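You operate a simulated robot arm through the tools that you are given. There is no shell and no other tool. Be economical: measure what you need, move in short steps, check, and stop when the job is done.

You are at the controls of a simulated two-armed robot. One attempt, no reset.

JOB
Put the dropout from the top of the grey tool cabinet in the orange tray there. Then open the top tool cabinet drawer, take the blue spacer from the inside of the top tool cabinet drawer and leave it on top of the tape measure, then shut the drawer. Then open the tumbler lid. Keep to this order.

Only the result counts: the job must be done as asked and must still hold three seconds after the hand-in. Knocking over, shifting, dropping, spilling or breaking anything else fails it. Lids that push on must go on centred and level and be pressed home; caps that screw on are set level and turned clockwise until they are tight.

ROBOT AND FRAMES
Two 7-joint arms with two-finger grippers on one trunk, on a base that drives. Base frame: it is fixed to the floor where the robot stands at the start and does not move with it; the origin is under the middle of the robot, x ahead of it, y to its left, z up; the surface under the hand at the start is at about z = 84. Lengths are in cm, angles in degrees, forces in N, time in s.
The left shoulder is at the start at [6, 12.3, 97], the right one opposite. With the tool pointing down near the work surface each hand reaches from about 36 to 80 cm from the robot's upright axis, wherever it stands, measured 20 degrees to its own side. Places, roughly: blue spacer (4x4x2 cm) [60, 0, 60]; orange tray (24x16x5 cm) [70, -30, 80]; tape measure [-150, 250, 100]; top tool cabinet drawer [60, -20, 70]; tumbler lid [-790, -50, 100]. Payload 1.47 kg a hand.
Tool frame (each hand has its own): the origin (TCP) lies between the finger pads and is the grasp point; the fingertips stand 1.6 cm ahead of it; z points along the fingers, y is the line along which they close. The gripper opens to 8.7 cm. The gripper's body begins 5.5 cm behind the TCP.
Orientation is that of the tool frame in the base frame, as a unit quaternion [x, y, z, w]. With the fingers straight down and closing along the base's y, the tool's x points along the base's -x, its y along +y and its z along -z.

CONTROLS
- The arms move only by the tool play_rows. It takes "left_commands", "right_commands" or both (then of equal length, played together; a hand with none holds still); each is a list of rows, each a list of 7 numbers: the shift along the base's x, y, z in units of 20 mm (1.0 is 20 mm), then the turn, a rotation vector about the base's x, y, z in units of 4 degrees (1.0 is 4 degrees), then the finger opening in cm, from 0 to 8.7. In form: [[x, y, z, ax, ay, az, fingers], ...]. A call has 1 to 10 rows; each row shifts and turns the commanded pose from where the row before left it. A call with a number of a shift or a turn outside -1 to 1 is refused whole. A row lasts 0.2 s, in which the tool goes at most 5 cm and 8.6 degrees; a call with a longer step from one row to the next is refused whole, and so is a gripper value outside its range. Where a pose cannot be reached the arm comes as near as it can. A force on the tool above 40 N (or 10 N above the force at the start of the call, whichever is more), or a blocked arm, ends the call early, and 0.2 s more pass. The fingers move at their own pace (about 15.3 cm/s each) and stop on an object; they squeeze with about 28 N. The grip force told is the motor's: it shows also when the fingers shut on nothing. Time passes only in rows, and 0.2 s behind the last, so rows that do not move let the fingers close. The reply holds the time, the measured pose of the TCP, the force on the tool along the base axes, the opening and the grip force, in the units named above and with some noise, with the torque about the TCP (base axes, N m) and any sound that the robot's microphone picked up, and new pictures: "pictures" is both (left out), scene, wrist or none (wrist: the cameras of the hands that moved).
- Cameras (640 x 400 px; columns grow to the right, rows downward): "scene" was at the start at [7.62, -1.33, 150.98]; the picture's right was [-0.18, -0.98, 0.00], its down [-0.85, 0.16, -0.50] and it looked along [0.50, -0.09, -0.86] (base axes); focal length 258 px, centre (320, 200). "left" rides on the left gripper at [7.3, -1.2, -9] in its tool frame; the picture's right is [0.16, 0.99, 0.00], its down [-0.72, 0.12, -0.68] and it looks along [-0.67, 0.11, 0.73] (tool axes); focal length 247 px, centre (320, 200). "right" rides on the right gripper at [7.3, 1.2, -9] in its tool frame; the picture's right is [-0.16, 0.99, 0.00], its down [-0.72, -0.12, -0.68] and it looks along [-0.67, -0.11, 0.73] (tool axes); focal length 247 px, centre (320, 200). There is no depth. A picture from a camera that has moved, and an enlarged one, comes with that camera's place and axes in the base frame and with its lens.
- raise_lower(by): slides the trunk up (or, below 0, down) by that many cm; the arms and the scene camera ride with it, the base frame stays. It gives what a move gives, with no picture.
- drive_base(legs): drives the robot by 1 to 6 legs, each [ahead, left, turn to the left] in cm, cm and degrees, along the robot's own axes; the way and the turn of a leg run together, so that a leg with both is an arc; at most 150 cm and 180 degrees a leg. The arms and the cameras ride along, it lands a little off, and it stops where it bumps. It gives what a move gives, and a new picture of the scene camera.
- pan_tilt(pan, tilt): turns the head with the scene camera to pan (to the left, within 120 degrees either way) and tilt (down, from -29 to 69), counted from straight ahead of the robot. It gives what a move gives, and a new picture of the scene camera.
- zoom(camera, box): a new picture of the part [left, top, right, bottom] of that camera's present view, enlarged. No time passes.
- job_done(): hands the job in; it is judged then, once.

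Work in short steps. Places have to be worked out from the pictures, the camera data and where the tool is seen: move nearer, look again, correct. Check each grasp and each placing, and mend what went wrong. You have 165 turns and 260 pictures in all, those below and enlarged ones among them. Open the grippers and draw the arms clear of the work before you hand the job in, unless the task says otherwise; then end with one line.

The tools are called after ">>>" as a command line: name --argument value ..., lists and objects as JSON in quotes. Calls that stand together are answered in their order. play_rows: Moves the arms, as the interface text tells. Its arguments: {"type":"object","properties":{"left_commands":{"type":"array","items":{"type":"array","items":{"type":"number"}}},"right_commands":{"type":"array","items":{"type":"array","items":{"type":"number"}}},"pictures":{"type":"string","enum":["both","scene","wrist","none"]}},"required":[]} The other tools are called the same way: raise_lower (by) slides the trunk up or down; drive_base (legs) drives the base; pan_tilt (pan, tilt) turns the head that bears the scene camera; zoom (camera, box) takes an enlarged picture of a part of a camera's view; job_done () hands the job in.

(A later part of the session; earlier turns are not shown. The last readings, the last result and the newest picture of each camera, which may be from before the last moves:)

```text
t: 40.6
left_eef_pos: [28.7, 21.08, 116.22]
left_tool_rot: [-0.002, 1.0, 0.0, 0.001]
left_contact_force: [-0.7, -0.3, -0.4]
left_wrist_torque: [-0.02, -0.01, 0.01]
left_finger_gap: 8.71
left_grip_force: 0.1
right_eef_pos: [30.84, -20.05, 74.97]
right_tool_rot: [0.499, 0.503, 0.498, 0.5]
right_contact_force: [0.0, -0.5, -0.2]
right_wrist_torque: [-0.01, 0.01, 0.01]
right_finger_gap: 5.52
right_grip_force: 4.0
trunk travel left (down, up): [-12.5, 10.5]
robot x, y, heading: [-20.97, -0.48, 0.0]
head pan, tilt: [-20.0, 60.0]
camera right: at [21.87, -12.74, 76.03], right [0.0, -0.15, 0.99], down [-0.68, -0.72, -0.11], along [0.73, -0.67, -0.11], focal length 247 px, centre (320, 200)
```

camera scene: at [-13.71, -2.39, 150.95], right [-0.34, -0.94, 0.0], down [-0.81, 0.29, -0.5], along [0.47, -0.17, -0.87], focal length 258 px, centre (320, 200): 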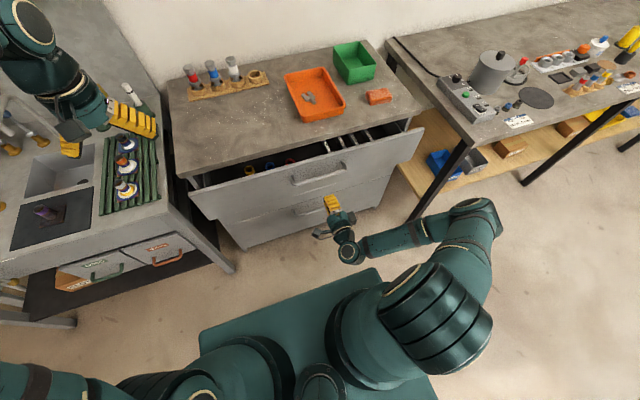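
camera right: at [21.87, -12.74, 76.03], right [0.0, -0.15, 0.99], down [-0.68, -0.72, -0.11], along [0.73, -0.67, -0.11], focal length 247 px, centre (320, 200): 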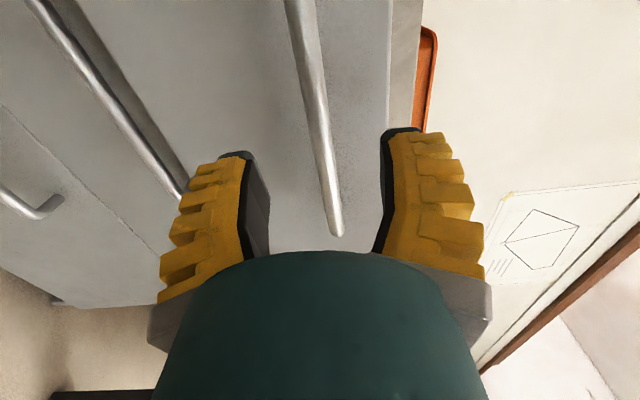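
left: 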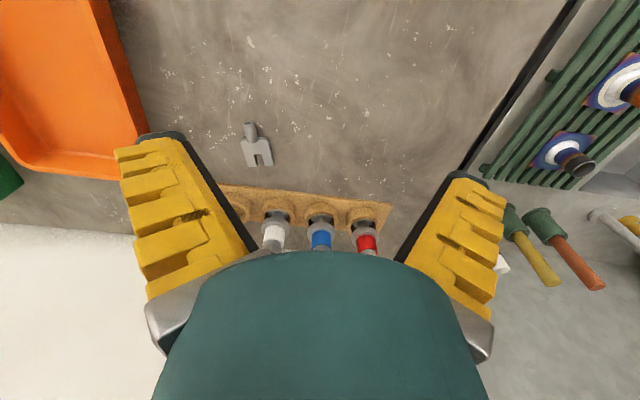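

The bar is at x≈35.5. I advance to about 36.4 for a deeper hold, close, and then pull more slowly.

>>> play_rows --right_commands '[[1, 0, 0, 0, 0, 0, 5], [1, 0, 0, 0, 0, 0, 5], [0.5, 0, 0, 0, 0, 0, 5], [0.2, 0, 0, 0, 0, 0, 5], [0, 0, 0, 0, 0, 0, 1], [0, 0, 0, 0, 0, 0, 0], [0, 0, 0, 0, 0, 0, 0]]' --pictures "none"

>>> play_rows --right_commands '[[-0.2, 0, 0, 0, 0, 0, 0], [-0.3, 0, 0, 0, 0, 0, 0], [-0.4, 0, 0, 0, 0, 0, 0], [-0.4, 0, 0, 0, 0, 0, 0], [-0.4, 0, 0, 0, 0, 0, 0], [-0.4, 0, 0, 0, 0, 0, 0]]' --pictures "wrist"

```text
t: 42.2
left_eef_pos: [28.7, 21.03, 116.29]
left_tool_rot: [-0.001, 1.0, 0.0, 0.002]
left_contact_force: [0.2, 0.0, 0.4]
left_wrist_torque: [-0.01, 0.01, 0.0]
left_finger_gap: 8.68
left_grip_force: 0.1
right_eef_pos: [36.31, -20.03, 75.08]
right_tool_rot: [0.499, 0.503, 0.497, 0.5]
right_contact_force: [0.3, -0.5, 0.8]
right_wrist_torque: [0.15, -0.02, -0.02]
right_finger_gap: 0.92
right_grip_force: 29.7
trunk travel left (down, up): [-12.5, 10.5]
robot x, y, heading: [-20.93, -0.36, 0.1]
head pan, tilt: [-20.0, 60.0]
```

```text
t: 43.6
left_eef_pos: [28.73, 20.96, 116.35]
left_tool_rot: [-0.002, 1.0, 0.0, 0.001]
left_contact_force: [-0.3, 0.4, -0.5]
left_wrist_torque: [0.02, 0.01, 0.03]
left_finger_gap: 8.69
left_grip_force: 0.2
right_eef_pos: [32.08, -19.97, 75.01]
right_tool_rot: [0.5, 0.502, 0.498, 0.501]
right_contact_force: [0.7, -6.0, -5.8]
right_wrist_torque: [0.14, 0.0, -0.18]
right_finger_gap: 0.88
right_grip_force: 29.5
trunk travel left (down, up): [-12.5, 10.5]
robot x, y, heading: [-20.9, 0.06, -0.2]
head pan, tilt: [-20.0, 60.0]
camera right: at [23.09, -12.64, 76.04], right [0.0, -0.15, 0.99], down [-0.68, -0.72, -0.11], along [0.73, -0.67, -0.11], focal length 247 px, centre (320, 200)
```

right: 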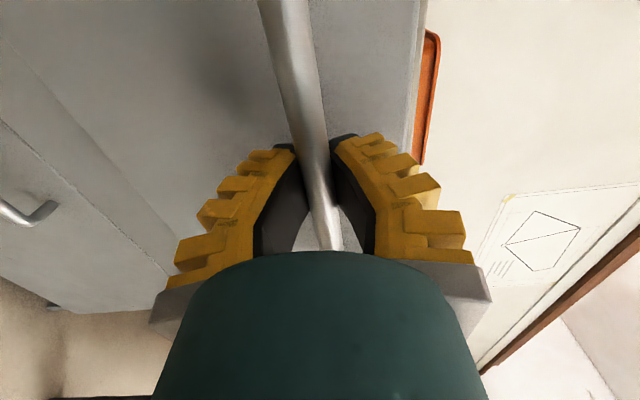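

Good, deep hold and moving together. I continue with slow pulls.

>>> play_rows --right_commands '[[-0.4, 0, 0, 0, 0, 0, 0], [-0.5, 0, 0, 0, 0, 0, 0], [-0.5, 0, 0, 0, 0, 0, 0], [-0.5, 0, 0, 0, 0, 0, 0], [-0.5, 0, 0, 0, 0, 0, 0], [-0.5, 0, 0, 0, 0, 0, 0], [-0.5, 0, 0, 0, 0, 0, 0], [-0.5, 0, 0, 0, 0, 0, 0], [-0.5, 0, 0, 0, 0, 0, 0], [-0.3, 0, 0, 0, 0, 0, 0]]' --pictures "both"

```text
t: 45.8
left_eef_pos: [28.65, 20.97, 116.25]
left_tool_rot: [-0.001, 1.0, 0.0, 0.0]
left_contact_force: [-0.4, -0.1, -0.3]
left_wrist_torque: [0.03, 0.0, -0.04]
left_finger_gap: 8.68
left_grip_force: 0.0
right_eef_pos: [22.72, -19.93, 75.04]
right_tool_rot: [0.5, 0.501, 0.498, 0.501]
right_contact_force: [2.6, -6.0, 1.0]
right_wrist_torque: [0.48, -0.01, 0.0]
right_finger_gap: 0.93
right_grip_force: 29.8
trunk travel left (down, up): [-12.5, 10.5]
robot x, y, heading: [-21.03, 0.14, -0.1]
head pan, tilt: [-20.0, 60.0]
camera scene: at [-13.69, -2.45, 150.95], right [-0.34, -0.94, 0.0], down [-0.81, 0.29, -0.5], along [0.47, -0.17, -0.87], focal length 258 px, centre (320, 200)
camera right: at [13.66, -12.6, 76.05], right [0.0, -0.15, 0.99], down [-0.68, -0.72, -0.11], along [0.73, -0.67, -0.11], focal length 247 px, centre (320, 200)
```

scene: 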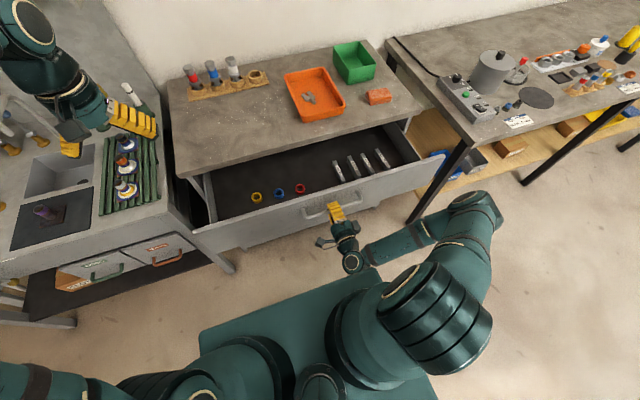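
right: 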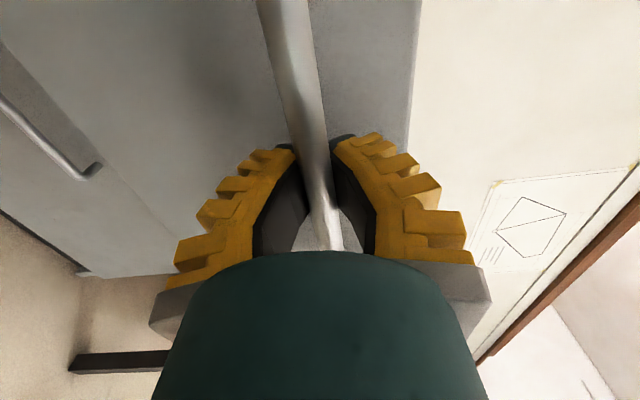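

The drawer is open about 21 cm with yellow, blue and red spacers near its front. I release the handle and draw the right hand back and aside.

>>> play_rows --right_commands '[[0, 0, 0, 0, 0, 0, 4], [0, 0, 0, 0, 0, 0, 5], [-0.6, 0, 0, 0, 0, 0, 5], [-1, 0, 0, 0, 0, 0, 5], [-1, 0, 0, 0, 0, 0, 5], [-1, -0.5, 0, 0, 0, 0, 5], [-0.5, -1, 0, 0, 0, 0, 5], [0, -1, 0, 0, 0, 0, 5], [0, -1, 0.5, 0, 0, 0, 5], [0, -1, 0.5, 0, 0, 0, 5]]' --pictures "none"

>>> zoom --camera "scene" --box '[180, 130, 420, 280]'

```text
t: 48.0
left_eef_pos: [28.73, 21.04, 116.33]
left_tool_rot: [-0.002, 1.0, 0.0, 0.001]
left_contact_force: [-0.9, 0.1, 0.3]
left_wrist_torque: [-0.02, -0.02, -0.01]
left_finger_gap: 8.69
left_grip_force: 0.1
right_eef_pos: [14.89, -28.82, 77.04]
right_tool_rot: [0.499, 0.503, 0.497, 0.501]
right_contact_force: [-0.4, -1.2, 0.2]
right_wrist_torque: [0.01, 0.02, -0.01]
right_finger_gap: 5.54
right_grip_force: 3.3
trunk travel left (down, up): [-12.5, 10.5]
robot x, y, heading: [-21.07, -0.22, -0.1]
head pan, tilt: [-20.0, 60.0]
```

```text
2.67 times, centred on (300, 205) of scene
camera zoom: at [-13.7, -2.39, 150.95], right [-0.34, -0.94, 0.0], down [-0.81, 0.29, -0.5], along [0.47, -0.17, -0.87], focal length 689 px, centre (373, 187)
```

zoom: 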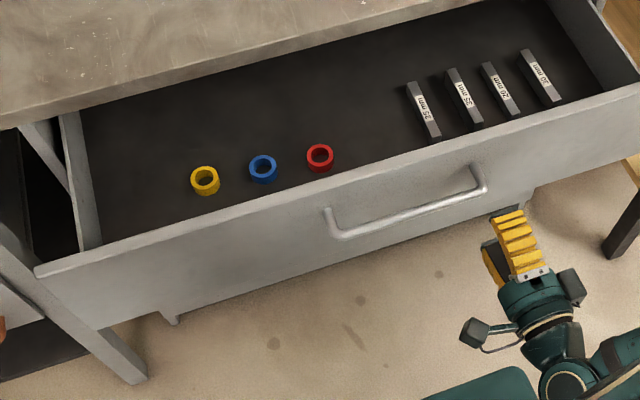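

Blue spacer ring is at about (37.1, -5.0). Because of the wrist camera near the drawer front I will come in with the left hand yawed about -45°.

>>> play_rows --left_commands '[[0.42, -1, -0.6, 0, 0, -1, 6], [0.42, -1, -0.6, 0, 0, -1, 6], [0.42, -1, -0.6, 0, 0, -1, 6], [0.42, -1, -0.6, 0, 0, -1, 6], [0.42, -1, -0.6, 0, 0, -1, 6], [0.42, -1, -0.6, 0, 0, -1, 6], [0.42, -1, -0.6, 0, 0, -1, 6], [0.42, -1, -0.6, 0, 0, -1, 6], [0.42, -1, -0.6, 0, 0, -1, 6], [0.42, -1, -0.6, 0, 0, -1, 6]]' --pictures "wrist"

```text
t: 50.2
left_eef_pos: [37.04, 0.97, 104.25]
left_tool_rot: [0.341, 0.94, 0.0, 0.001]
left_contact_force: [-0.3, -0.8, 0.1]
left_wrist_torque: [0.0, 0.02, -0.01]
left_finger_gap: 6.44
left_grip_force: 3.3
right_eef_pos: [14.76, -28.87, 76.83]
right_tool_rot: [0.499, 0.503, 0.498, 0.5]
right_contact_force: [-0.8, -0.2, 0.6]
right_wrist_torque: [0.03, 0.0, 0.0]
right_finger_gap: 5.51
right_grip_force: 3.9
trunk travel left (down, up): [-12.5, 10.5]
robot x, y, heading: [-21.07, -0.28, 0.4]
head pan, tilt: [-20.0, 60.0]
camera left: at [30.74, 4.77, 113.26], right [0.51, 0.86, 0.0], down [0.63, -0.37, 0.68], along [0.59, -0.35, -0.73], focal length 247 px, centre (320, 200)
```

left: 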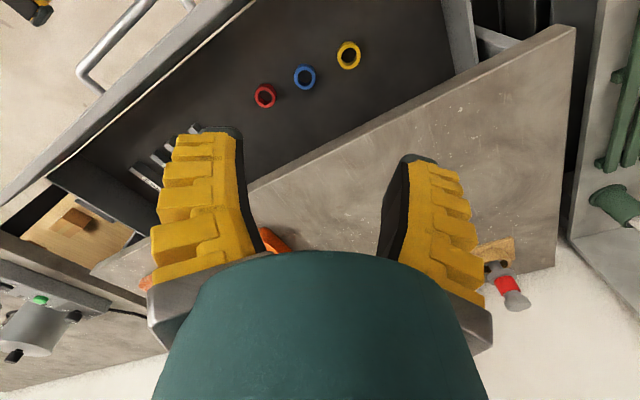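

Combining both views, the spacer sits lower and farther in: about (42, -5.3, z≈63). That's too close under the cabinet's top edge, so I'll open the drawer further: back up first, then regrasp the handle.

>>> drive_base --legs '[[-15, 0, 0]]'

>>> play_rows --right_commands '[[0.5, 1, -0.5, 0, 0, 0, 5], [0.5, 1, -0.5, 0, 0, 0, 5], [0.5, 1, 0, 0, 0, 0, 5], [0.5, 1, 0, 0, 0, 0, 5], [1, 0.5, 0, 0, 0, 0, 5], [1, 0, 0, 0, 0, 0, 5], [1, 0, 0, 0, 0, 0, 5], [1, 0, 0, 0, 0, 0, 5]]' --pictures "wrist"

```text
t: 51.6
left_eef_pos: [22.03, 0.92, 104.52]
left_tool_rot: [0.341, 0.94, -0.001, 0.001]
left_contact_force: [0.4, -0.4, 0.1]
left_wrist_torque: [0.01, -0.02, 0.02]
left_finger_gap: 6.47
left_grip_force: 3.6
right_eef_pos: [-0.33, -28.81, 76.98]
right_tool_rot: [0.499, 0.502, 0.497, 0.503]
right_contact_force: [0.2, 0.2, -0.6]
right_wrist_torque: [-0.01, 0.01, 0.03]
right_finger_gap: 5.5
right_grip_force: 3.6
trunk travel left (down, up): [-12.5, 10.5]
robot x, y, heading: [-36.07, -0.21, 0.2]
head pan, tilt: [-20.0, 60.0]
camera scene: at [-28.78, -2.43, 150.96], right [-0.34, -0.94, 0.0], down [-0.81, 0.29, -0.5], along [0.47, -0.17, -0.87], focal length 258 px, centre (320, 200)
```

scene: 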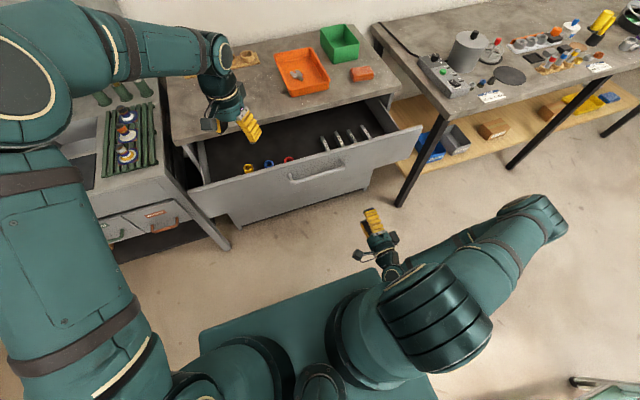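

```text
t: 53.4
left_eef_pos: [22.05, 0.89, 104.35]
left_tool_rot: [0.34, 0.94, 0.001, 0.001]
left_contact_force: [0.0, 0.2, 0.5]
left_wrist_torque: [0.0, -0.01, -0.01]
left_finger_gap: 6.44
left_grip_force: 3.2
right_eef_pos: [11.66, -19.89, 74.92]
right_tool_rot: [0.499, 0.502, 0.497, 0.501]
right_contact_force: [0.1, 0.0, -0.5]
right_wrist_torque: [0.01, 0.0, -0.03]
right_finger_gap: 5.53
right_grip_force: 3.7
trunk travel left (down, up): [-12.5, 10.5]
robot x, y, heading: [-36.33, 0.13, 0.2]
head pan, tilt: [-20.0, 60.0]
camera right: at [2.65, -12.46, 75.97], right [0.0, -0.15, 0.99], down [-0.68, -0.72, -0.11], along [0.73, -0.67, -0.11], focal length 247 px, centre (320, 200)
```

right: 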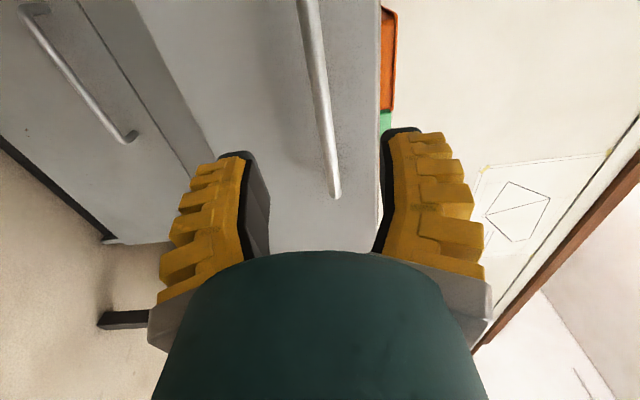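

Bar at x≈22, z≈74.8. Advance to 22.9 and close.

>>> play_rows --right_commands '[[1, 0, 0, 0, 0, 0, 5], [1, 0, 0, 0, 0, 0, 5], [1, 0, 0, 0, 0, 0, 5], [1, 0, 0, 0, 0, 0, 5], [1, 0, 0, 0, 0, 0, 5], [0.5, 0, 0, 0, 0, 0, 5], [0.1, 0, 0, 0, 0, 0, 5], [0, 0, 0, 0, 0, 0, 1], [0, 0, 0, 0, 0, 0, 0], [0, 0, 0, 0, 0, 0, 0]]' --pictures "none"

>>> play_rows --right_commands '[[-0.3, 0, 0, 0, 0, 0, 0], [-0.5, 0, 0, 0, 0, 0, 0], [-0.5, 0, 0, 0, 0, 0, 0], [-0.5, 0, 0, 0, 0, 0, 0], [-0.5, 0, 0, 0, 0, 0, 0], [-0.5, 0, 0, 0, 0, 0, 0], [-0.5, 0, 0, 0, 0, 0, 0], [-0.5, 0, 0, 0, 0, 0, 0], [-0.5, 0, 0, 0, 0, 0, 0], [-0.3, 0, 0, 0, 0, 0, 0]]' --pictures "scene"

```text
t: 55.6
left_eef_pos: [22.14, 1.04, 104.36]
left_tool_rot: [0.341, 0.94, -0.001, 0.0]
left_contact_force: [0.5, -0.4, -0.4]
left_wrist_torque: [-0.01, -0.02, -0.02]
left_finger_gap: 6.47
left_grip_force: 3.1
right_eef_pos: [23.1, -19.99, 74.99]
right_tool_rot: [0.5, 0.502, 0.497, 0.502]
right_contact_force: [-0.3, 0.3, 0.0]
right_wrist_torque: [-0.02, 0.0, -0.02]
right_finger_gap: 0.0
right_grip_force: 28.1
trunk travel left (down, up): [-12.5, 10.5]
robot x, y, heading: [-35.91, -0.1, 0.0]
head pan, tilt: [-20.0, 60.0]
```

```text
t: 57.8
left_eef_pos: [22.17, 1.01, 104.42]
left_tool_rot: [0.34, 0.94, 0.0, 0.001]
left_contact_force: [-0.8, -0.3, 0.0]
left_wrist_torque: [0.01, -0.01, 0.02]
left_finger_gap: 6.48
left_grip_force: 3.8
right_eef_pos: [13.68, -19.93, 74.88]
right_tool_rot: [0.5, 0.502, 0.497, 0.502]
right_contact_force: [1.6, 0.8, 1.8]
right_wrist_torque: [0.03, 0.03, 0.03]
right_finger_gap: 0.61
right_grip_force: 28.6
trunk travel left (down, up): [-12.5, 10.5]
robot x, y, heading: [-35.5, -0.5, 0.1]
head pan, tilt: [-20.0, 60.0]
camera scene: at [-28.64, -2.43, 150.95], right [-0.34, -0.94, 0.0], down [-0.81, 0.29, -0.5], along [0.47, -0.17, -0.87], focal length 258 px, centre (320, 200)
```

scene: 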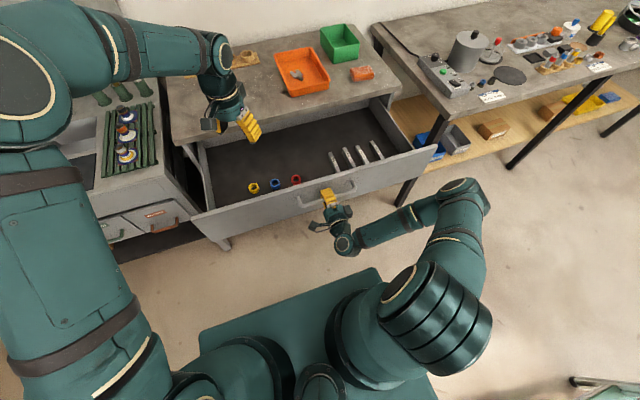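

The drawer did come out further. I check the wrist view of the grip.

>>> zoom --camera "right" --box '[0, 0, 640, 400]'

>>> zoom --camera "scene" --box '[160, 80, 440, 255]'

```text
1.00 times, centred on (320, 200) of right (not enlarged: the box is as wide or as high as the picture)
camera zoom: at [4.68, -12.51, 76.04], right [0.0, -0.15, 0.99], down [-0.68, -0.72, -0.11], along [0.73, -0.67, -0.11], focal length 247 px, centre (320, 200)
```

zoom: 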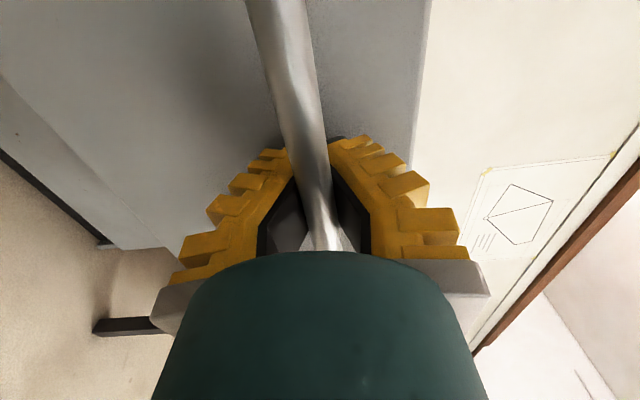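

```text
2.29 times, centred on (300, 168) of scene
camera zoom: at [-28.64, -2.43, 150.95], right [-0.34, -0.94, 0.0], down [-0.81, 0.29, -0.5], along [0.47, -0.17, -0.87], focal length 590 px, centre (366, 274)
```

zoom: 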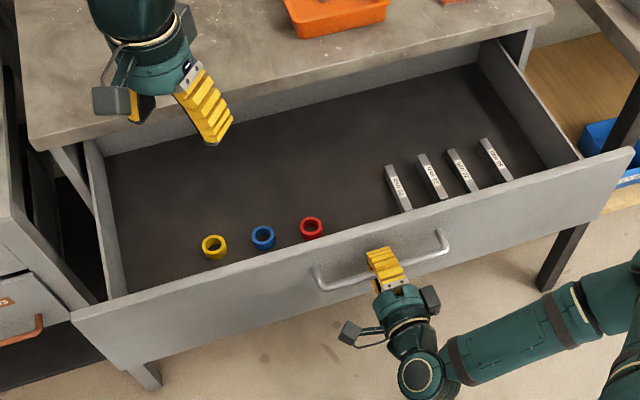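

The bar sits deep between the fingers and the drawer is now about 31 cm open; the spacer should be at about (32, -5, 63). I release and draw the right hand away, and lower the trunk.

>>> play_rows --right_commands '[[0, 0, 0, 0, 0, 0, 4], [0, 0, 0, 0, 0, 0, 5], [-0.6, 0, 0, 0, 0, 0, 5], [-1, 0, 0, 0, 0, 0, 5], [-1, 0, 0, 0, 0, 0, 5], [-1, -0.5, 0, 0, 0, 0, 5], [-0.5, -1, 0, 0, 0, 0, 5], [0, -1, 0, 0, 0, 0, 5], [0, -1, 0.5, 0, 0, 0, 5], [0, -1, 0.5, 0, 0, 0, 5]]' --pictures "none"

>>> raise_lower --by -8

>>> play_rows --left_commands '[[0.8, -0.5, -0.5, 0, 0, 0, 6], [0.8, -0.5, -0.5, 0, 0, 0, 6], [0.8, -0.5, -0.5, 0, 0, 0, 6], [0.8, -0.5, -0.5, 0, 0, 0, 6], [0.8, -0.5, -0.5, 0, 0, 0, 6]]' --pictures "both"

```text
t: 60.0
left_eef_pos: [22.07, 0.96, 104.37]
left_tool_rot: [0.34, 0.94, -0.001, 0.001]
left_contact_force: [-1.0, -0.3, 0.2]
left_wrist_torque: [0.03, 0.01, 0.03]
left_finger_gap: 6.45
left_grip_force: 3.6
right_eef_pos: [5.65, -28.74, 77.16]
right_tool_rot: [0.5, 0.502, 0.497, 0.501]
right_contact_force: [-0.2, 0.0, 0.4]
right_wrist_torque: [0.03, -0.03, 0.02]
right_finger_gap: 5.54
right_grip_force: 4.0
trunk travel left (down, up): [-12.5, 10.5]
robot x, y, heading: [-35.88, -0.33, 0.2]
head pan, tilt: [-20.0, 60.0]
```

```text
t: 61.1
left_eef_pos: [22.07, 0.98, 96.39]
left_tool_rot: [0.341, 0.94, 0.0, 0.0]
left_contact_force: [-0.4, 0.1, 0.2]
left_wrist_torque: [-0.01, -0.01, -0.01]
left_finger_gap: 6.46
left_grip_force: 3.2
right_eef_pos: [5.56, -28.64, 69.08]
right_tool_rot: [0.499, 0.503, 0.497, 0.501]
right_contact_force: [-0.4, -0.7, -0.2]
right_wrist_torque: [0.0, 0.01, 0.02]
right_finger_gap: 5.54
right_grip_force: 3.9
trunk travel left (down, up): [-4.5, 18.5]
robot x, y, heading: [-36.09, -0.19, 0.4]
head pan, tilt: [-20.0, 60.0]
```

```text
t: 62.4
left_eef_pos: [30.13, -3.97, 91.55]
left_tool_rot: [0.341, 0.94, 0.0, 0.001]
left_contact_force: [0.6, 1.1, 0.3]
left_wrist_torque: [-0.01, 0.03, -0.02]
left_finger_gap: 6.43
left_grip_force: 3.7
right_eef_pos: [5.58, -28.66, 69.15]
right_tool_rot: [0.499, 0.503, 0.497, 0.502]
right_contact_force: [0.2, 0.9, 0.5]
right_wrist_torque: [0.02, 0.01, 0.0]
right_finger_gap: 5.54
right_grip_force: 4.4
trunk travel left (down, up): [-4.5, 18.5]
robot x, y, heading: [-35.71, 0.05, 0.1]
head pan, tilt: [-20.0, 60.0]
camera scene: at [-28.6, -2.46, 142.94], right [-0.34, -0.94, 0.0], down [-0.81, 0.29, -0.5], along [0.47, -0.17, -0.87], focal length 258 px, centre (320, 200)
camera left: at [23.87, -0.3, 100.44], right [0.51, 0.86, 0.0], down [0.63, -0.37, 0.68], along [0.58, -0.35, -0.73], focal length 247 px, centre (320, 200)
```

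scene: 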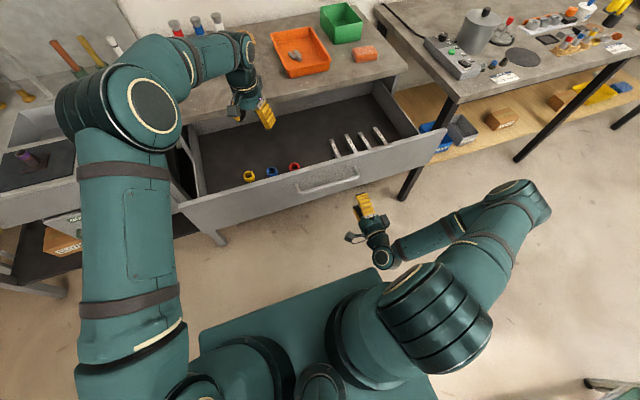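
left: 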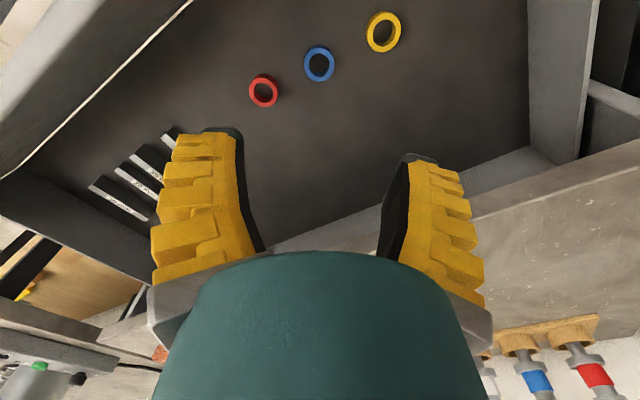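

Blue spacer from this view: (31.6, -5.3). I move over it and go down partway.

>>> play_rows --left_commands '[[0.4, -0.3, -1, 0, 0, 0, 6], [0.4, -0.3, -1, 0, 0, 0, 6], [0, 0, -1, 0, 0, 0, 6], [0, 0, -1, 0, 0, 0, 6], [0, 0, -1, 0, 0, 0, 6], [0, 0, -1, 0, 0, 0, 6], [0, 0, -1, 0, 0, 0, 6], [0, 0, -1, 0, 0, 0, 6]]' --pictures "wrist"

```text
t: 64.2
left_eef_pos: [31.56, -5.27, 75.3]
left_tool_rot: [0.341, 0.94, 0.0, 0.001]
left_contact_force: [-0.5, -0.2, -0.9]
left_wrist_torque: [0.02, -0.01, 0.02]
left_finger_gap: 6.46
left_grip_force: 3.6
right_eef_pos: [5.77, -28.73, 69.12]
right_tool_rot: [0.5, 0.502, 0.496, 0.501]
right_contact_force: [0.3, -0.1, -0.1]
right_wrist_torque: [-0.01, -0.01, 0.0]
right_finger_gap: 5.52
right_grip_force: 3.8
trunk travel left (down, up): [-4.5, 18.5]
robot x, y, heading: [-36.26, -0.19, -0.0]
head pan, tilt: [-20.0, 60.0]
camera left: at [25.16, -1.64, 84.21], right [0.51, 0.86, 0.0], down [0.63, -0.37, 0.68], along [0.59, -0.35, -0.73], focal length 247 px, centre (320, 200)
```

left: 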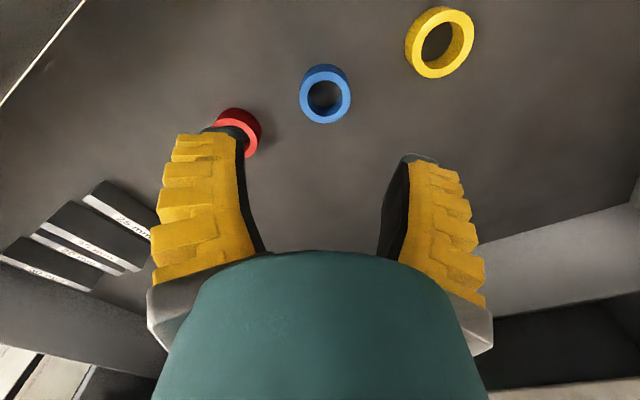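

The ring's top is about z 65. I descend around it, slowly at the end.

>>> play_rows --left_commands '[[0.1, 0, -1, 0, 0, 0, 6], [0, 0, -1, 0, 0, 0, 6], [0, 0, -1, 0, 0, 0, 6], [0, 0, -0.8, 0, 0, 0, 6], [0, 0, -0.4, 0, 0, 0, 6], [0, 0, -0.2, 0, 0, 0, 6], [0, 0, -0.2, 0, 0, 0, 6]]' --pictures "wrist"

```text
t: 65.8
left_eef_pos: [31.82, -5.34, 66.13]
left_tool_rot: [0.34, 0.94, 0.0, 0.0]
left_contact_force: [-0.7, 0.0, 0.5]
left_wrist_torque: [-0.02, -0.02, 0.0]
left_finger_gap: 6.47
left_grip_force: 3.5
right_eef_pos: [5.68, -28.68, 69.21]
right_tool_rot: [0.499, 0.502, 0.497, 0.501]
right_contact_force: [-0.2, -0.1, -0.1]
right_wrist_torque: [0.02, -0.01, 0.0]
right_finger_gap: 5.5
right_grip_force: 3.7
trunk travel left (down, up): [-4.5, 18.5]
robot x, y, heading: [-35.92, -0.07, -0.0]
head pan, tilt: [-20.0, 60.0]
camera left: at [25.56, -1.51, 75.04], right [0.51, 0.86, 0.0], down [0.63, -0.37, 0.68], along [0.59, -0.35, -0.73], focal length 247 px, centre (320, 200)
```

left: 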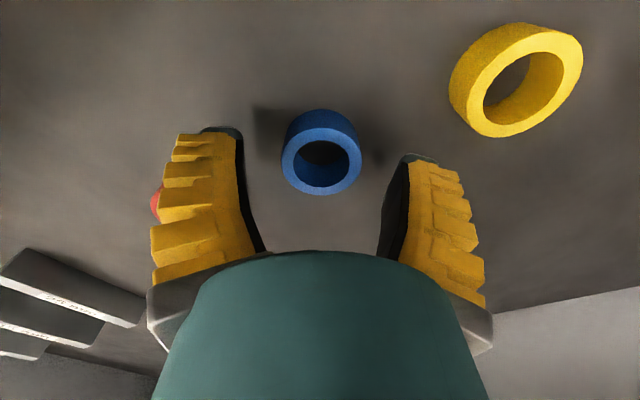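

Ring is centred between the fingers. I lower about 1.4 cm and close.

>>> play_rows --left_commands '[[0, 0.1, -0.4, 0, 0, 0, 6], [0, 0, -0.3, 0, 0, 0, 6], [0, 0, 0, 0, 0, 0, 4], [0, 0, 0, 0, 0, 0, 2], [0, 0, 0, 0, 0, 0, 0], [0, 0, 0, 0, 0, 0, 0]]' --pictures "wrist"

```text
t: 67.2
left_eef_pos: [31.98, -5.01, 64.89]
left_tool_rot: [0.341, 0.94, -0.001, 0.002]
left_contact_force: [0.6, 0.4, 7.4]
left_wrist_torque: [0.08, 0.15, -0.05]
left_finger_gap: 3.25
left_grip_force: 27.7
right_eef_pos: [5.64, -28.73, 69.04]
right_tool_rot: [0.499, 0.502, 0.497, 0.502]
right_contact_force: [-0.7, -1.2, 0.3]
right_wrist_torque: [0.0, 0.02, -0.01]
right_finger_gap: 5.54
right_grip_force: 3.8
trunk travel left (down, up): [-4.5, 18.5]
robot x, y, heading: [-35.96, 0.22, 0.2]
head pan, tilt: [-20.0, 60.0]
camera left: at [25.54, -1.27, 73.74], right [0.51, 0.86, 0.0], down [0.63, -0.37, 0.68], along [0.59, -0.35, -0.73], focal length 247 px, centre (320, 200)
```

left: 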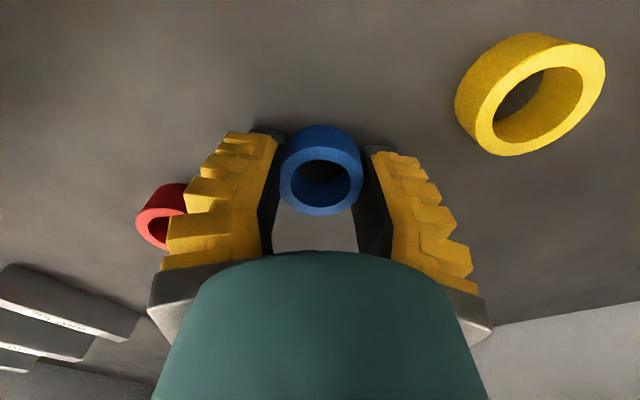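

Gripped at 3.25 cm with 28 N. I lift out of the drawer.

>>> play_rows --left_commands '[[0, 0, 0.3, 0, 0, 0, 0], [0, 0, 0.6, 0, 0, 0, 0], [0, 0, 1, 0, 0, 0, 0], [0, 0, 1, 0, 0, 0, 0], [0, 0, 1, 0, 0, 0, 0], [0, 0, 1, 0, 0, 0, 0], [0, 0, 1, 0, 0, 0, 0], [0, 0, 1, 0, 0, 0, 0], [0, 0, 1, 0, 0, 0, 0], [0, 0, 1, 0, 0, 0, 0]]' --pictures "wrist"

```text
t: 69.3
left_eef_pos: [31.94, -5.09, 82.76]
left_tool_rot: [0.34, 0.94, 0.0, 0.001]
left_contact_force: [-0.4, 0.4, 0.1]
left_wrist_torque: [0.01, -0.02, 0.02]
left_finger_gap: 3.12
left_grip_force: 27.9
right_eef_pos: [5.66, -28.76, 69.08]
right_tool_rot: [0.498, 0.503, 0.497, 0.502]
right_contact_force: [0.4, -0.2, -0.1]
right_wrist_torque: [0.03, 0.03, -0.03]
right_finger_gap: 5.53
right_grip_force: 4.0
trunk travel left (down, up): [-4.5, 18.5]
robot x, y, heading: [-36.05, 0.05, 0.2]
head pan, tilt: [-20.0, 60.0]
camera left: at [25.61, -1.31, 91.56], right [0.51, 0.86, 0.0], down [0.63, -0.37, 0.68], along [0.59, -0.35, -0.73], focal length 247 px, centre (320, 200)
```

left: 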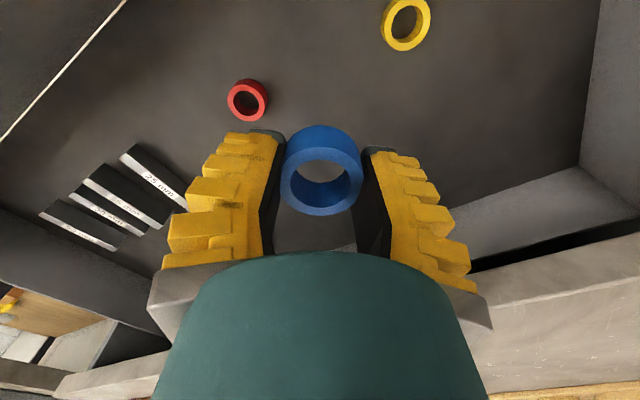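

Spacer is held and the others are undisturbed. I raise up and check the right/rear side, where something greenish appears, before backing off.

>>> raise_lower --by 12

>>> pan_tilt --pan -110 --tilt 40

>>> pan_tilt --pan 119 --tilt 25

```text
t: 70.8
left_eef_pos: [31.96, -5.09, 94.6]
left_tool_rot: [0.34, 0.94, 0.0, -0.001]
left_contact_force: [0.6, 0.4, -1.2]
left_wrist_torque: [0.02, 0.0, 0.04]
left_finger_gap: 3.05
left_grip_force: 27.6
right_eef_pos: [5.75, -28.74, 80.97]
right_tool_rot: [0.499, 0.502, 0.498, 0.502]
right_contact_force: [0.6, -0.5, 0.6]
right_wrist_torque: [0.0, 0.0, 0.02]
right_finger_gap: 5.53
right_grip_force: 3.8
trunk travel left (down, up): [-16.5, 6.5]
robot x, y, heading: [-35.92, -0.07, 0.3]
head pan, tilt: [-20.0, 60.0]
```

```text
t: 72.5
left_eef_pos: [32.02, -4.91, 94.69]
left_tool_rot: [0.339, 0.941, -0.001, 0.0]
left_contact_force: [0.6, 0.1, -0.7]
left_wrist_torque: [0.01, -0.01, 0.01]
left_finger_gap: 3.06
left_grip_force: 28.2
right_eef_pos: [5.55, -28.65, 81.03]
right_tool_rot: [0.5, 0.502, 0.497, 0.501]
right_contact_force: [0.5, -0.2, -0.2]
right_wrist_torque: [0.01, 0.03, 0.02]
right_finger_gap: 5.52
right_grip_force: 3.6
trunk travel left (down, up): [-16.5, 6.5]
robot x, y, heading: [-35.89, 0.09, -0.0]
head pan, tilt: [-110.0, 40.0]
camera scene: at [-37.79, -8.17, 157.62], right [-0.94, 0.34, 0.0], down [0.22, 0.6, -0.77], along [-0.26, -0.72, -0.64], focal length 258 px, centre (320, 200)
```

scene: 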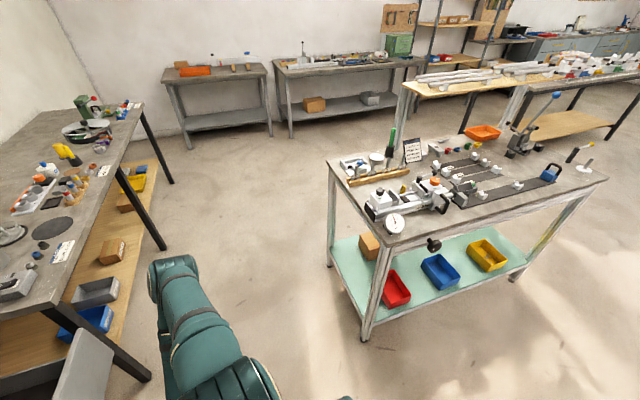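

```text
t: 75.8
left_eef_pos: [31.98, -5.11, 94.57]
left_tool_rot: [0.341, 0.94, 0.0, 0.001]
left_contact_force: [0.3, -0.3, -1.0]
left_wrist_torque: [0.0, -0.02, -0.02]
left_finger_gap: 3.02
left_grip_force: 28.3
right_eef_pos: [5.68, -28.79, 81.14]
right_tool_rot: [0.499, 0.502, 0.497, 0.502]
right_contact_force: [0.4, -0.4, -0.3]
right_wrist_torque: [0.0, -0.01, -0.01]
right_finger_gap: 5.53
right_grip_force: 3.9
trunk travel left (down, up): [-16.5, 6.5]
robot x, y, heading: [-36.12, -0.34, 0.2]
head pan, tilt: [119.0, 25.0]
camera scene: at [-39.38, 7.88, 159.96], right [0.87, 0.49, 0.0], down [0.21, -0.37, -0.91], along [-0.44, 0.79, -0.42], focal length 258 px, centre (320, 200)
```

scene: 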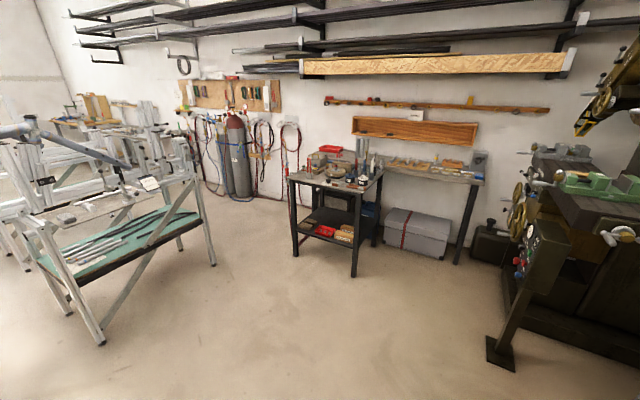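

The route: back off, turn left, then drive to the small table at x -163…-100, y≥181. Let me enlarge that table first to find the tape measure.

>>> zoom --camera "scene" --box '[270, 130, 500, 274]'

>>> drive_base --legs '[[-22, 0, 0], [0, 0, 90]]'

```text
2.78 times, centred on (385, 202) of scene
camera zoom: at [-39.38, 7.88, 159.96], right [0.87, 0.49, 0.0], down [0.21, -0.37, -0.91], along [-0.44, 0.79, -0.42], focal length 718 px, centre (139, 194)
```

zoom: 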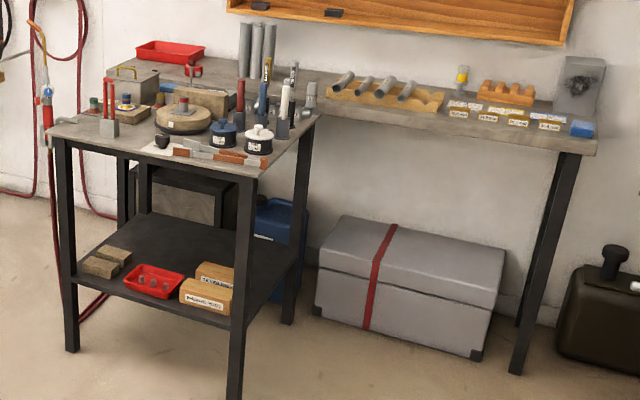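

```text
t: 81.2
left_eef_pos: [-50.6, 67.46, 94.53]
left_tool_rot: [-0.405, 0.914, 0.002, 0.001]
left_contact_force: [-0.6, -1.4, -0.2]
left_wrist_torque: [0.01, 0.01, 0.02]
left_finger_gap: 2.97
left_grip_force: 27.4
right_eef_pos: [-27.95, 40.28, 81.18]
right_tool_rot: [0.012, 0.708, 0.706, 0.018]
right_contact_force: [0.0, 0.2, -0.7]
right_wrist_torque: [0.01, 0.02, -0.01]
right_finger_gap: 5.53
right_grip_force: 3.6
trunk travel left (down, up): [-16.5, 6.5]
robot x, y, heading: [-58.59, 0.21, 88.0]
head pan, tilt: [119.0, 25.0]
camera scene: at [-66.5, -3.33, 159.95], right [-0.45, 0.89, 0.0], down [0.38, 0.19, -0.91], along [-0.81, -0.41, -0.42], focal length 258 px, centre (320, 200)
```

scene: 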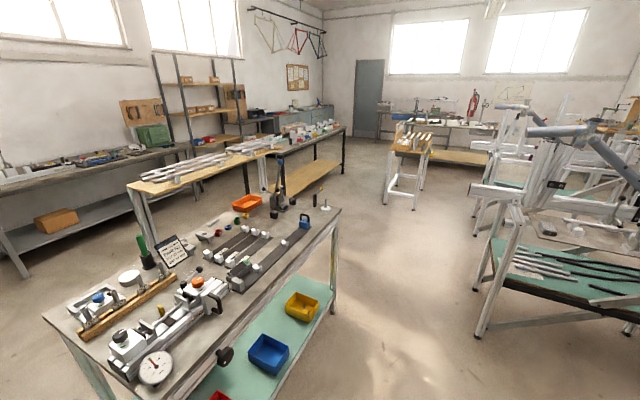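

I drive diagonally toward the table, stopping about 90 cm short of its front, then look at it.

>>> drive_base --legs '[[85, 70, 2]]'

>>> pan_tilt --pan 0 --tilt 30

```text
t: 87.6
left_eef_pos: [-121.06, 154.89, 94.67]
left_tool_rot: [-0.43, 0.903, 0.001, 0.001]
left_contact_force: [0.6, 0.0, 0.4]
left_wrist_torque: [0.02, 0.03, -0.04]
left_finger_gap: 2.96
left_grip_force: 28.0
right_eef_pos: [-97.17, 128.69, 81.02]
right_tool_rot: [-0.007, 0.708, 0.706, -0.002]
right_contact_force: [0.0, 0.0, 0.0]
right_wrist_torque: [0.04, 0.02, 0.04]
right_finger_gap: 5.53
right_grip_force: 3.9
trunk travel left (down, up): [-16.5, 6.5]
robot x, y, heading: [-124.83, 86.77, 90.7]
head pan, tilt: [119.0, 25.0]
camera scene: at [-133.11, 83.06, 159.95], right [-0.5, 0.87, 0.0], down [0.37, 0.21, -0.91], along [-0.79, -0.45, -0.42], focal length 258 px, centre (320, 200)
```

scene: 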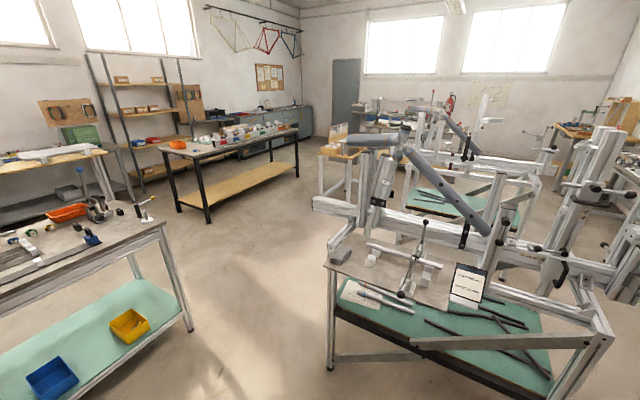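

```text
t: 89.6
left_eef_pos: [-121.2, 154.58, 94.68]
left_tool_rot: [-0.431, 0.903, 0.0, 0.002]
left_contact_force: [0.5, 0.7, -0.2]
left_wrist_torque: [0.01, 0.01, 0.01]
left_finger_gap: 3.0
left_grip_force: 28.1
right_eef_pos: [-97.24, 128.68, 81.04]
right_tool_rot: [-0.007, 0.708, 0.706, -0.002]
right_contact_force: [0.0, 0.1, 0.0]
right_wrist_torque: [-0.01, 0.0, 0.03]
right_finger_gap: 5.53
right_grip_force: 3.8
trunk travel left (down, up): [-16.5, 6.5]
robot x, y, heading: [-125.25, 86.7, 90.8]
head pan, tilt: [0.0, 30.0]
camera scene: at [-125.26, 96.68, 159.16], right [1.0, 0.02, 0.0], down [0.01, -0.5, -0.87], along [-0.01, 0.87, -0.5], focal length 258 px, centre (320, 200)
```

scene: 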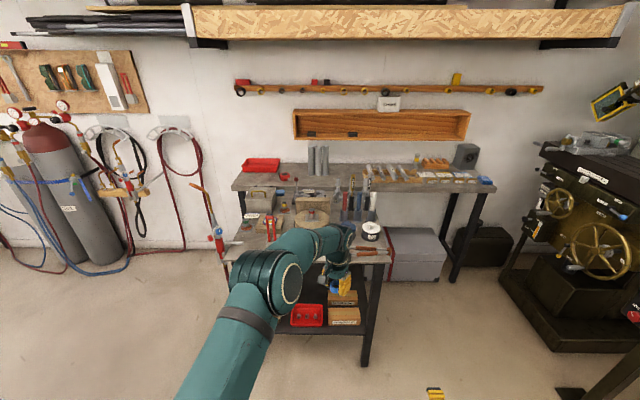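

>>> zoom --camera "scene" --box '[220, 140, 400, 260]'

>>> zoom --camera "left" --box '[0, 0, 640, 400]'

```text
3.33 times, centred on (310, 200) of scene
camera zoom: at [-125.26, 96.68, 159.16], right [1.0, 0.02, 0.0], down [0.01, -0.5, -0.87], along [-0.01, 0.87, -0.5], focal length 861 px, centre (353, 200)
```

zoom: 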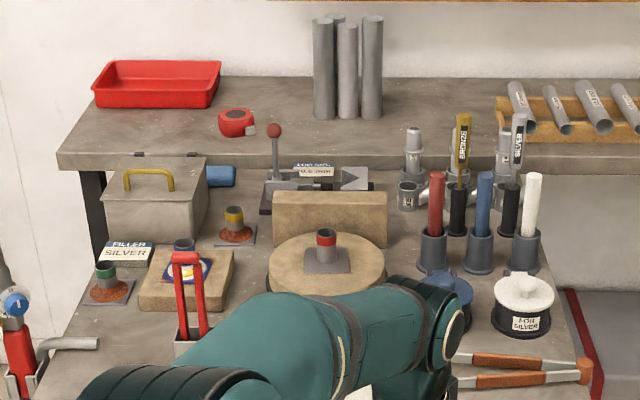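

```text
1.00 times, centred on (320, 200) of left (not enlarged: the box is as wide or as high as the picture)
camera zoom: at [-124.82, 148.23, 103.54], right [-0.87, 0.5, 0.0], down [0.36, 0.63, 0.68], along [0.34, 0.59, -0.73], focal length 247 px, centre (320, 200)
```

zoom: 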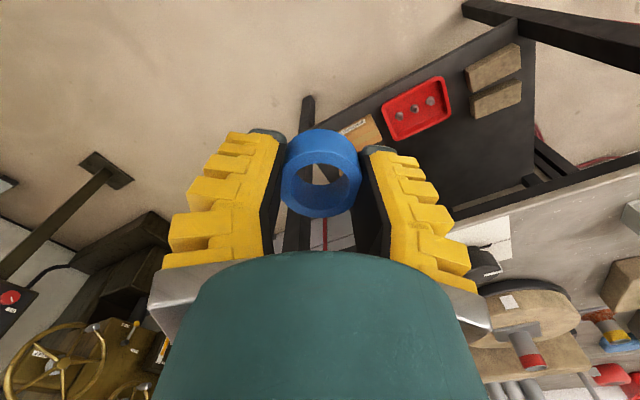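

The tape measure (red) is on the rear bench at about (-149, 245.5, 91), behind the small table; it has to be reached from the table's left side. I check the gap between the frame stand and the table, and my own footprint.

>>> pan_tilt --pan 55 --tilt 40

>>> pan_tilt --pan 90 --tilt 69

```text
t: 90.8
left_eef_pos: [-121.1, 154.76, 94.71]
left_tool_rot: [-0.431, 0.902, 0.002, 0.001]
left_contact_force: [1.0, 0.7, 0.7]
left_wrist_torque: [-0.03, 0.0, 0.0]
left_finger_gap: 2.99
left_grip_force: 28.1
right_eef_pos: [-97.15, 128.67, 81.05]
right_tool_rot: [-0.007, 0.708, 0.706, -0.002]
right_contact_force: [-0.7, -0.4, 0.5]
right_wrist_torque: [0.0, -0.01, 0.04]
right_finger_gap: 5.54
right_grip_force: 3.3
trunk travel left (down, up): [-16.5, 6.5]
robot x, y, heading: [-124.94, 87.05, 90.9]
head pan, tilt: [55.0, 40.0]
camera scene: at [-132.15, 92.41, 157.62], right [0.56, 0.83, 0.0], down [0.53, -0.36, -0.77], along [-0.63, 0.43, -0.64], focal length 258 px, centre (320, 200)
```

scene: 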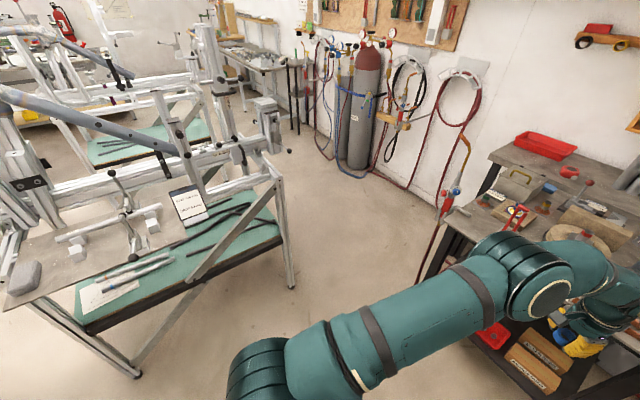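

```text
t: 91.8
left_eef_pos: [-121.11, 154.75, 94.55]
left_tool_rot: [-0.431, 0.903, 0.0, 0.0]
left_contact_force: [0.7, -0.4, 0.0]
left_wrist_torque: [0.01, -0.02, 0.0]
left_finger_gap: 2.99
left_grip_force: 27.8
right_eef_pos: [-97.22, 128.64, 81.07]
right_tool_rot: [-0.007, 0.708, 0.706, -0.001]
right_contact_force: [0.0, -0.1, -0.3]
right_wrist_torque: [0.02, -0.02, -0.01]
right_finger_gap: 5.54
right_grip_force: 3.6
trunk travel left (down, up): [-16.5, 6.5]
robot x, y, heading: [-125.09, 86.92, 90.9]
head pan, tilt: [90.0, 68.8]
camera scene: at [-130.7, 87.55, 154.01], right [-0.02, 1.0, 0.0], down [0.93, 0.01, -0.36], along [-0.36, -0.01, -0.93], focal length 258 px, centre (320, 200)
```

scene: 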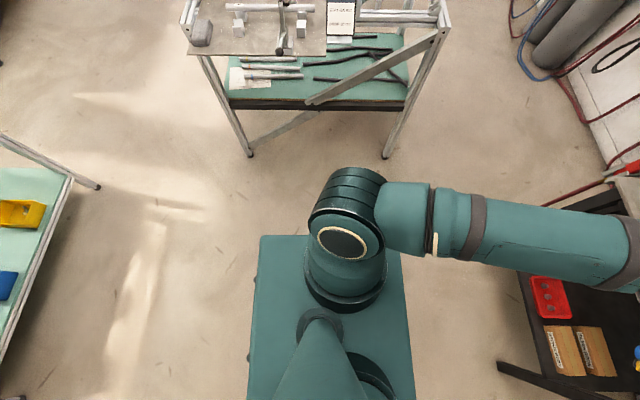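

My base is only about 65×60 cm; the gap between the stand corner (-222, 131) and table corner (-163, 181) is about 80 cm, passable crabwise at heading ≈39°. First I tuck both arms in and up.

>>> play_rows --left_commands '[[-0.5, -1, 0.8, 0, 0, 0, 0], [-0.5, -1, 0.8, 0, 0, 0, 0], [-0.5, -1, 0.8, 0, 0, 0, 0], [-0.5, -1, 0.8, 0, 0, 0, 0], [-0.5, -1, 0.8, 0, 0, 0, 0], [-0.5, -1, 0.8, 0, 0, 0, 0], [-0.5, -1, 0.8, 0, 0, 0, 0], [-0.5, -1, 0.8, 0, 0, 0, 0], [-0.5, -1, 0.8, 0, 0, 0, 0], [-0.5, -1, 0.8, 0, 0, 0, 0]]' --right_commands '[[0, -0.4, 1, 0, 0, 0, 5], [0, -0.4, 1, 0, 0, 0, 5], [0, -0.4, 1, 0, 0, 0, 5], [0, -0.4, 1, 0, 0, 0, 5], [0, -0.4, 1, 0, 0, 0, 5], [0, -0.4, 1, 0, 0, 0, 5], [0, -0.4, 1, 0, 0, 0, 5], [0, -0.4, 1, 0, 0, 0, 5], [0, -0.4, 1, 0, 0, 0, 5], [0, -0.4, 1, 0, 0, 0, 5]]' --pictures "none"

>>> pan_tilt --pan 30 --tilt 55

```text
t: 94.0
left_eef_pos: [-131.25, 134.67, 110.62]
left_tool_rot: [-0.429, 0.903, 0.0, 0.001]
left_contact_force: [-0.9, 0.1, -0.9]
left_wrist_torque: [-0.01, -0.03, 0.02]
left_finger_gap: 2.99
left_grip_force: 27.9
right_eef_pos: [-93.81, 123.59, 95.7]
right_tool_rot: [-0.007, 0.707, 0.707, -0.002]
right_contact_force: [0.1, -0.6, -0.9]
right_wrist_torque: [0.03, -0.03, 0.0]
right_finger_gap: 5.52
right_grip_force: 3.9
right hand out of reach, approached as far as the arm can: row 7, 8, 9, 10
trunk travel left (down, up): [-16.5, 6.5]
robot x, y, heading: [-125.46, 86.66, 90.7]
head pan, tilt: [90.0, 68.8]
```

```text
t: 95.3
left_eef_pos: [-131.32, 134.61, 110.5]
left_tool_rot: [-0.431, 0.902, 0.001, 0.001]
left_contact_force: [0.2, 0.7, 0.3]
left_wrist_torque: [0.02, -0.01, 0.02]
left_finger_gap: 2.95
left_grip_force: 28.4
right_eef_pos: [-93.99, 123.5, 95.6]
right_tool_rot: [-0.007, 0.708, 0.706, -0.004]
right_contact_force: [0.0, -1.4, 0.1]
right_wrist_torque: [0.01, 0.01, 0.0]
right_finger_gap: 5.53
right_grip_force: 4.0
trunk travel left (down, up): [-16.5, 6.5]
robot x, y, heading: [-125.25, 86.69, 90.9]
head pan, tilt: [30.0, 55.0]
camera scene: at [-128.82, 93.82, 155.55], right [0.86, 0.51, 0.0], down [0.42, -0.7, -0.57], along [-0.3, 0.49, -0.82], focal length 258 px, centre (320, 200)
```

scene: 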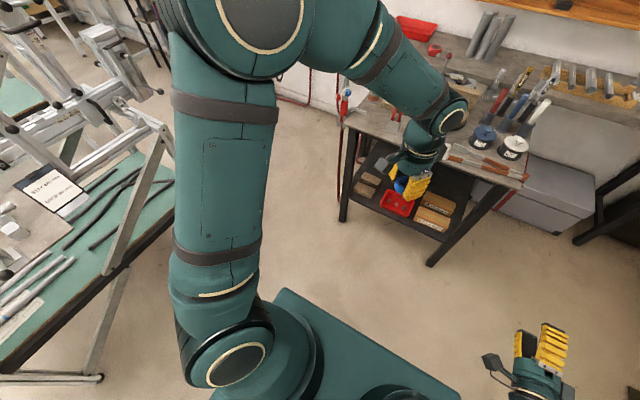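

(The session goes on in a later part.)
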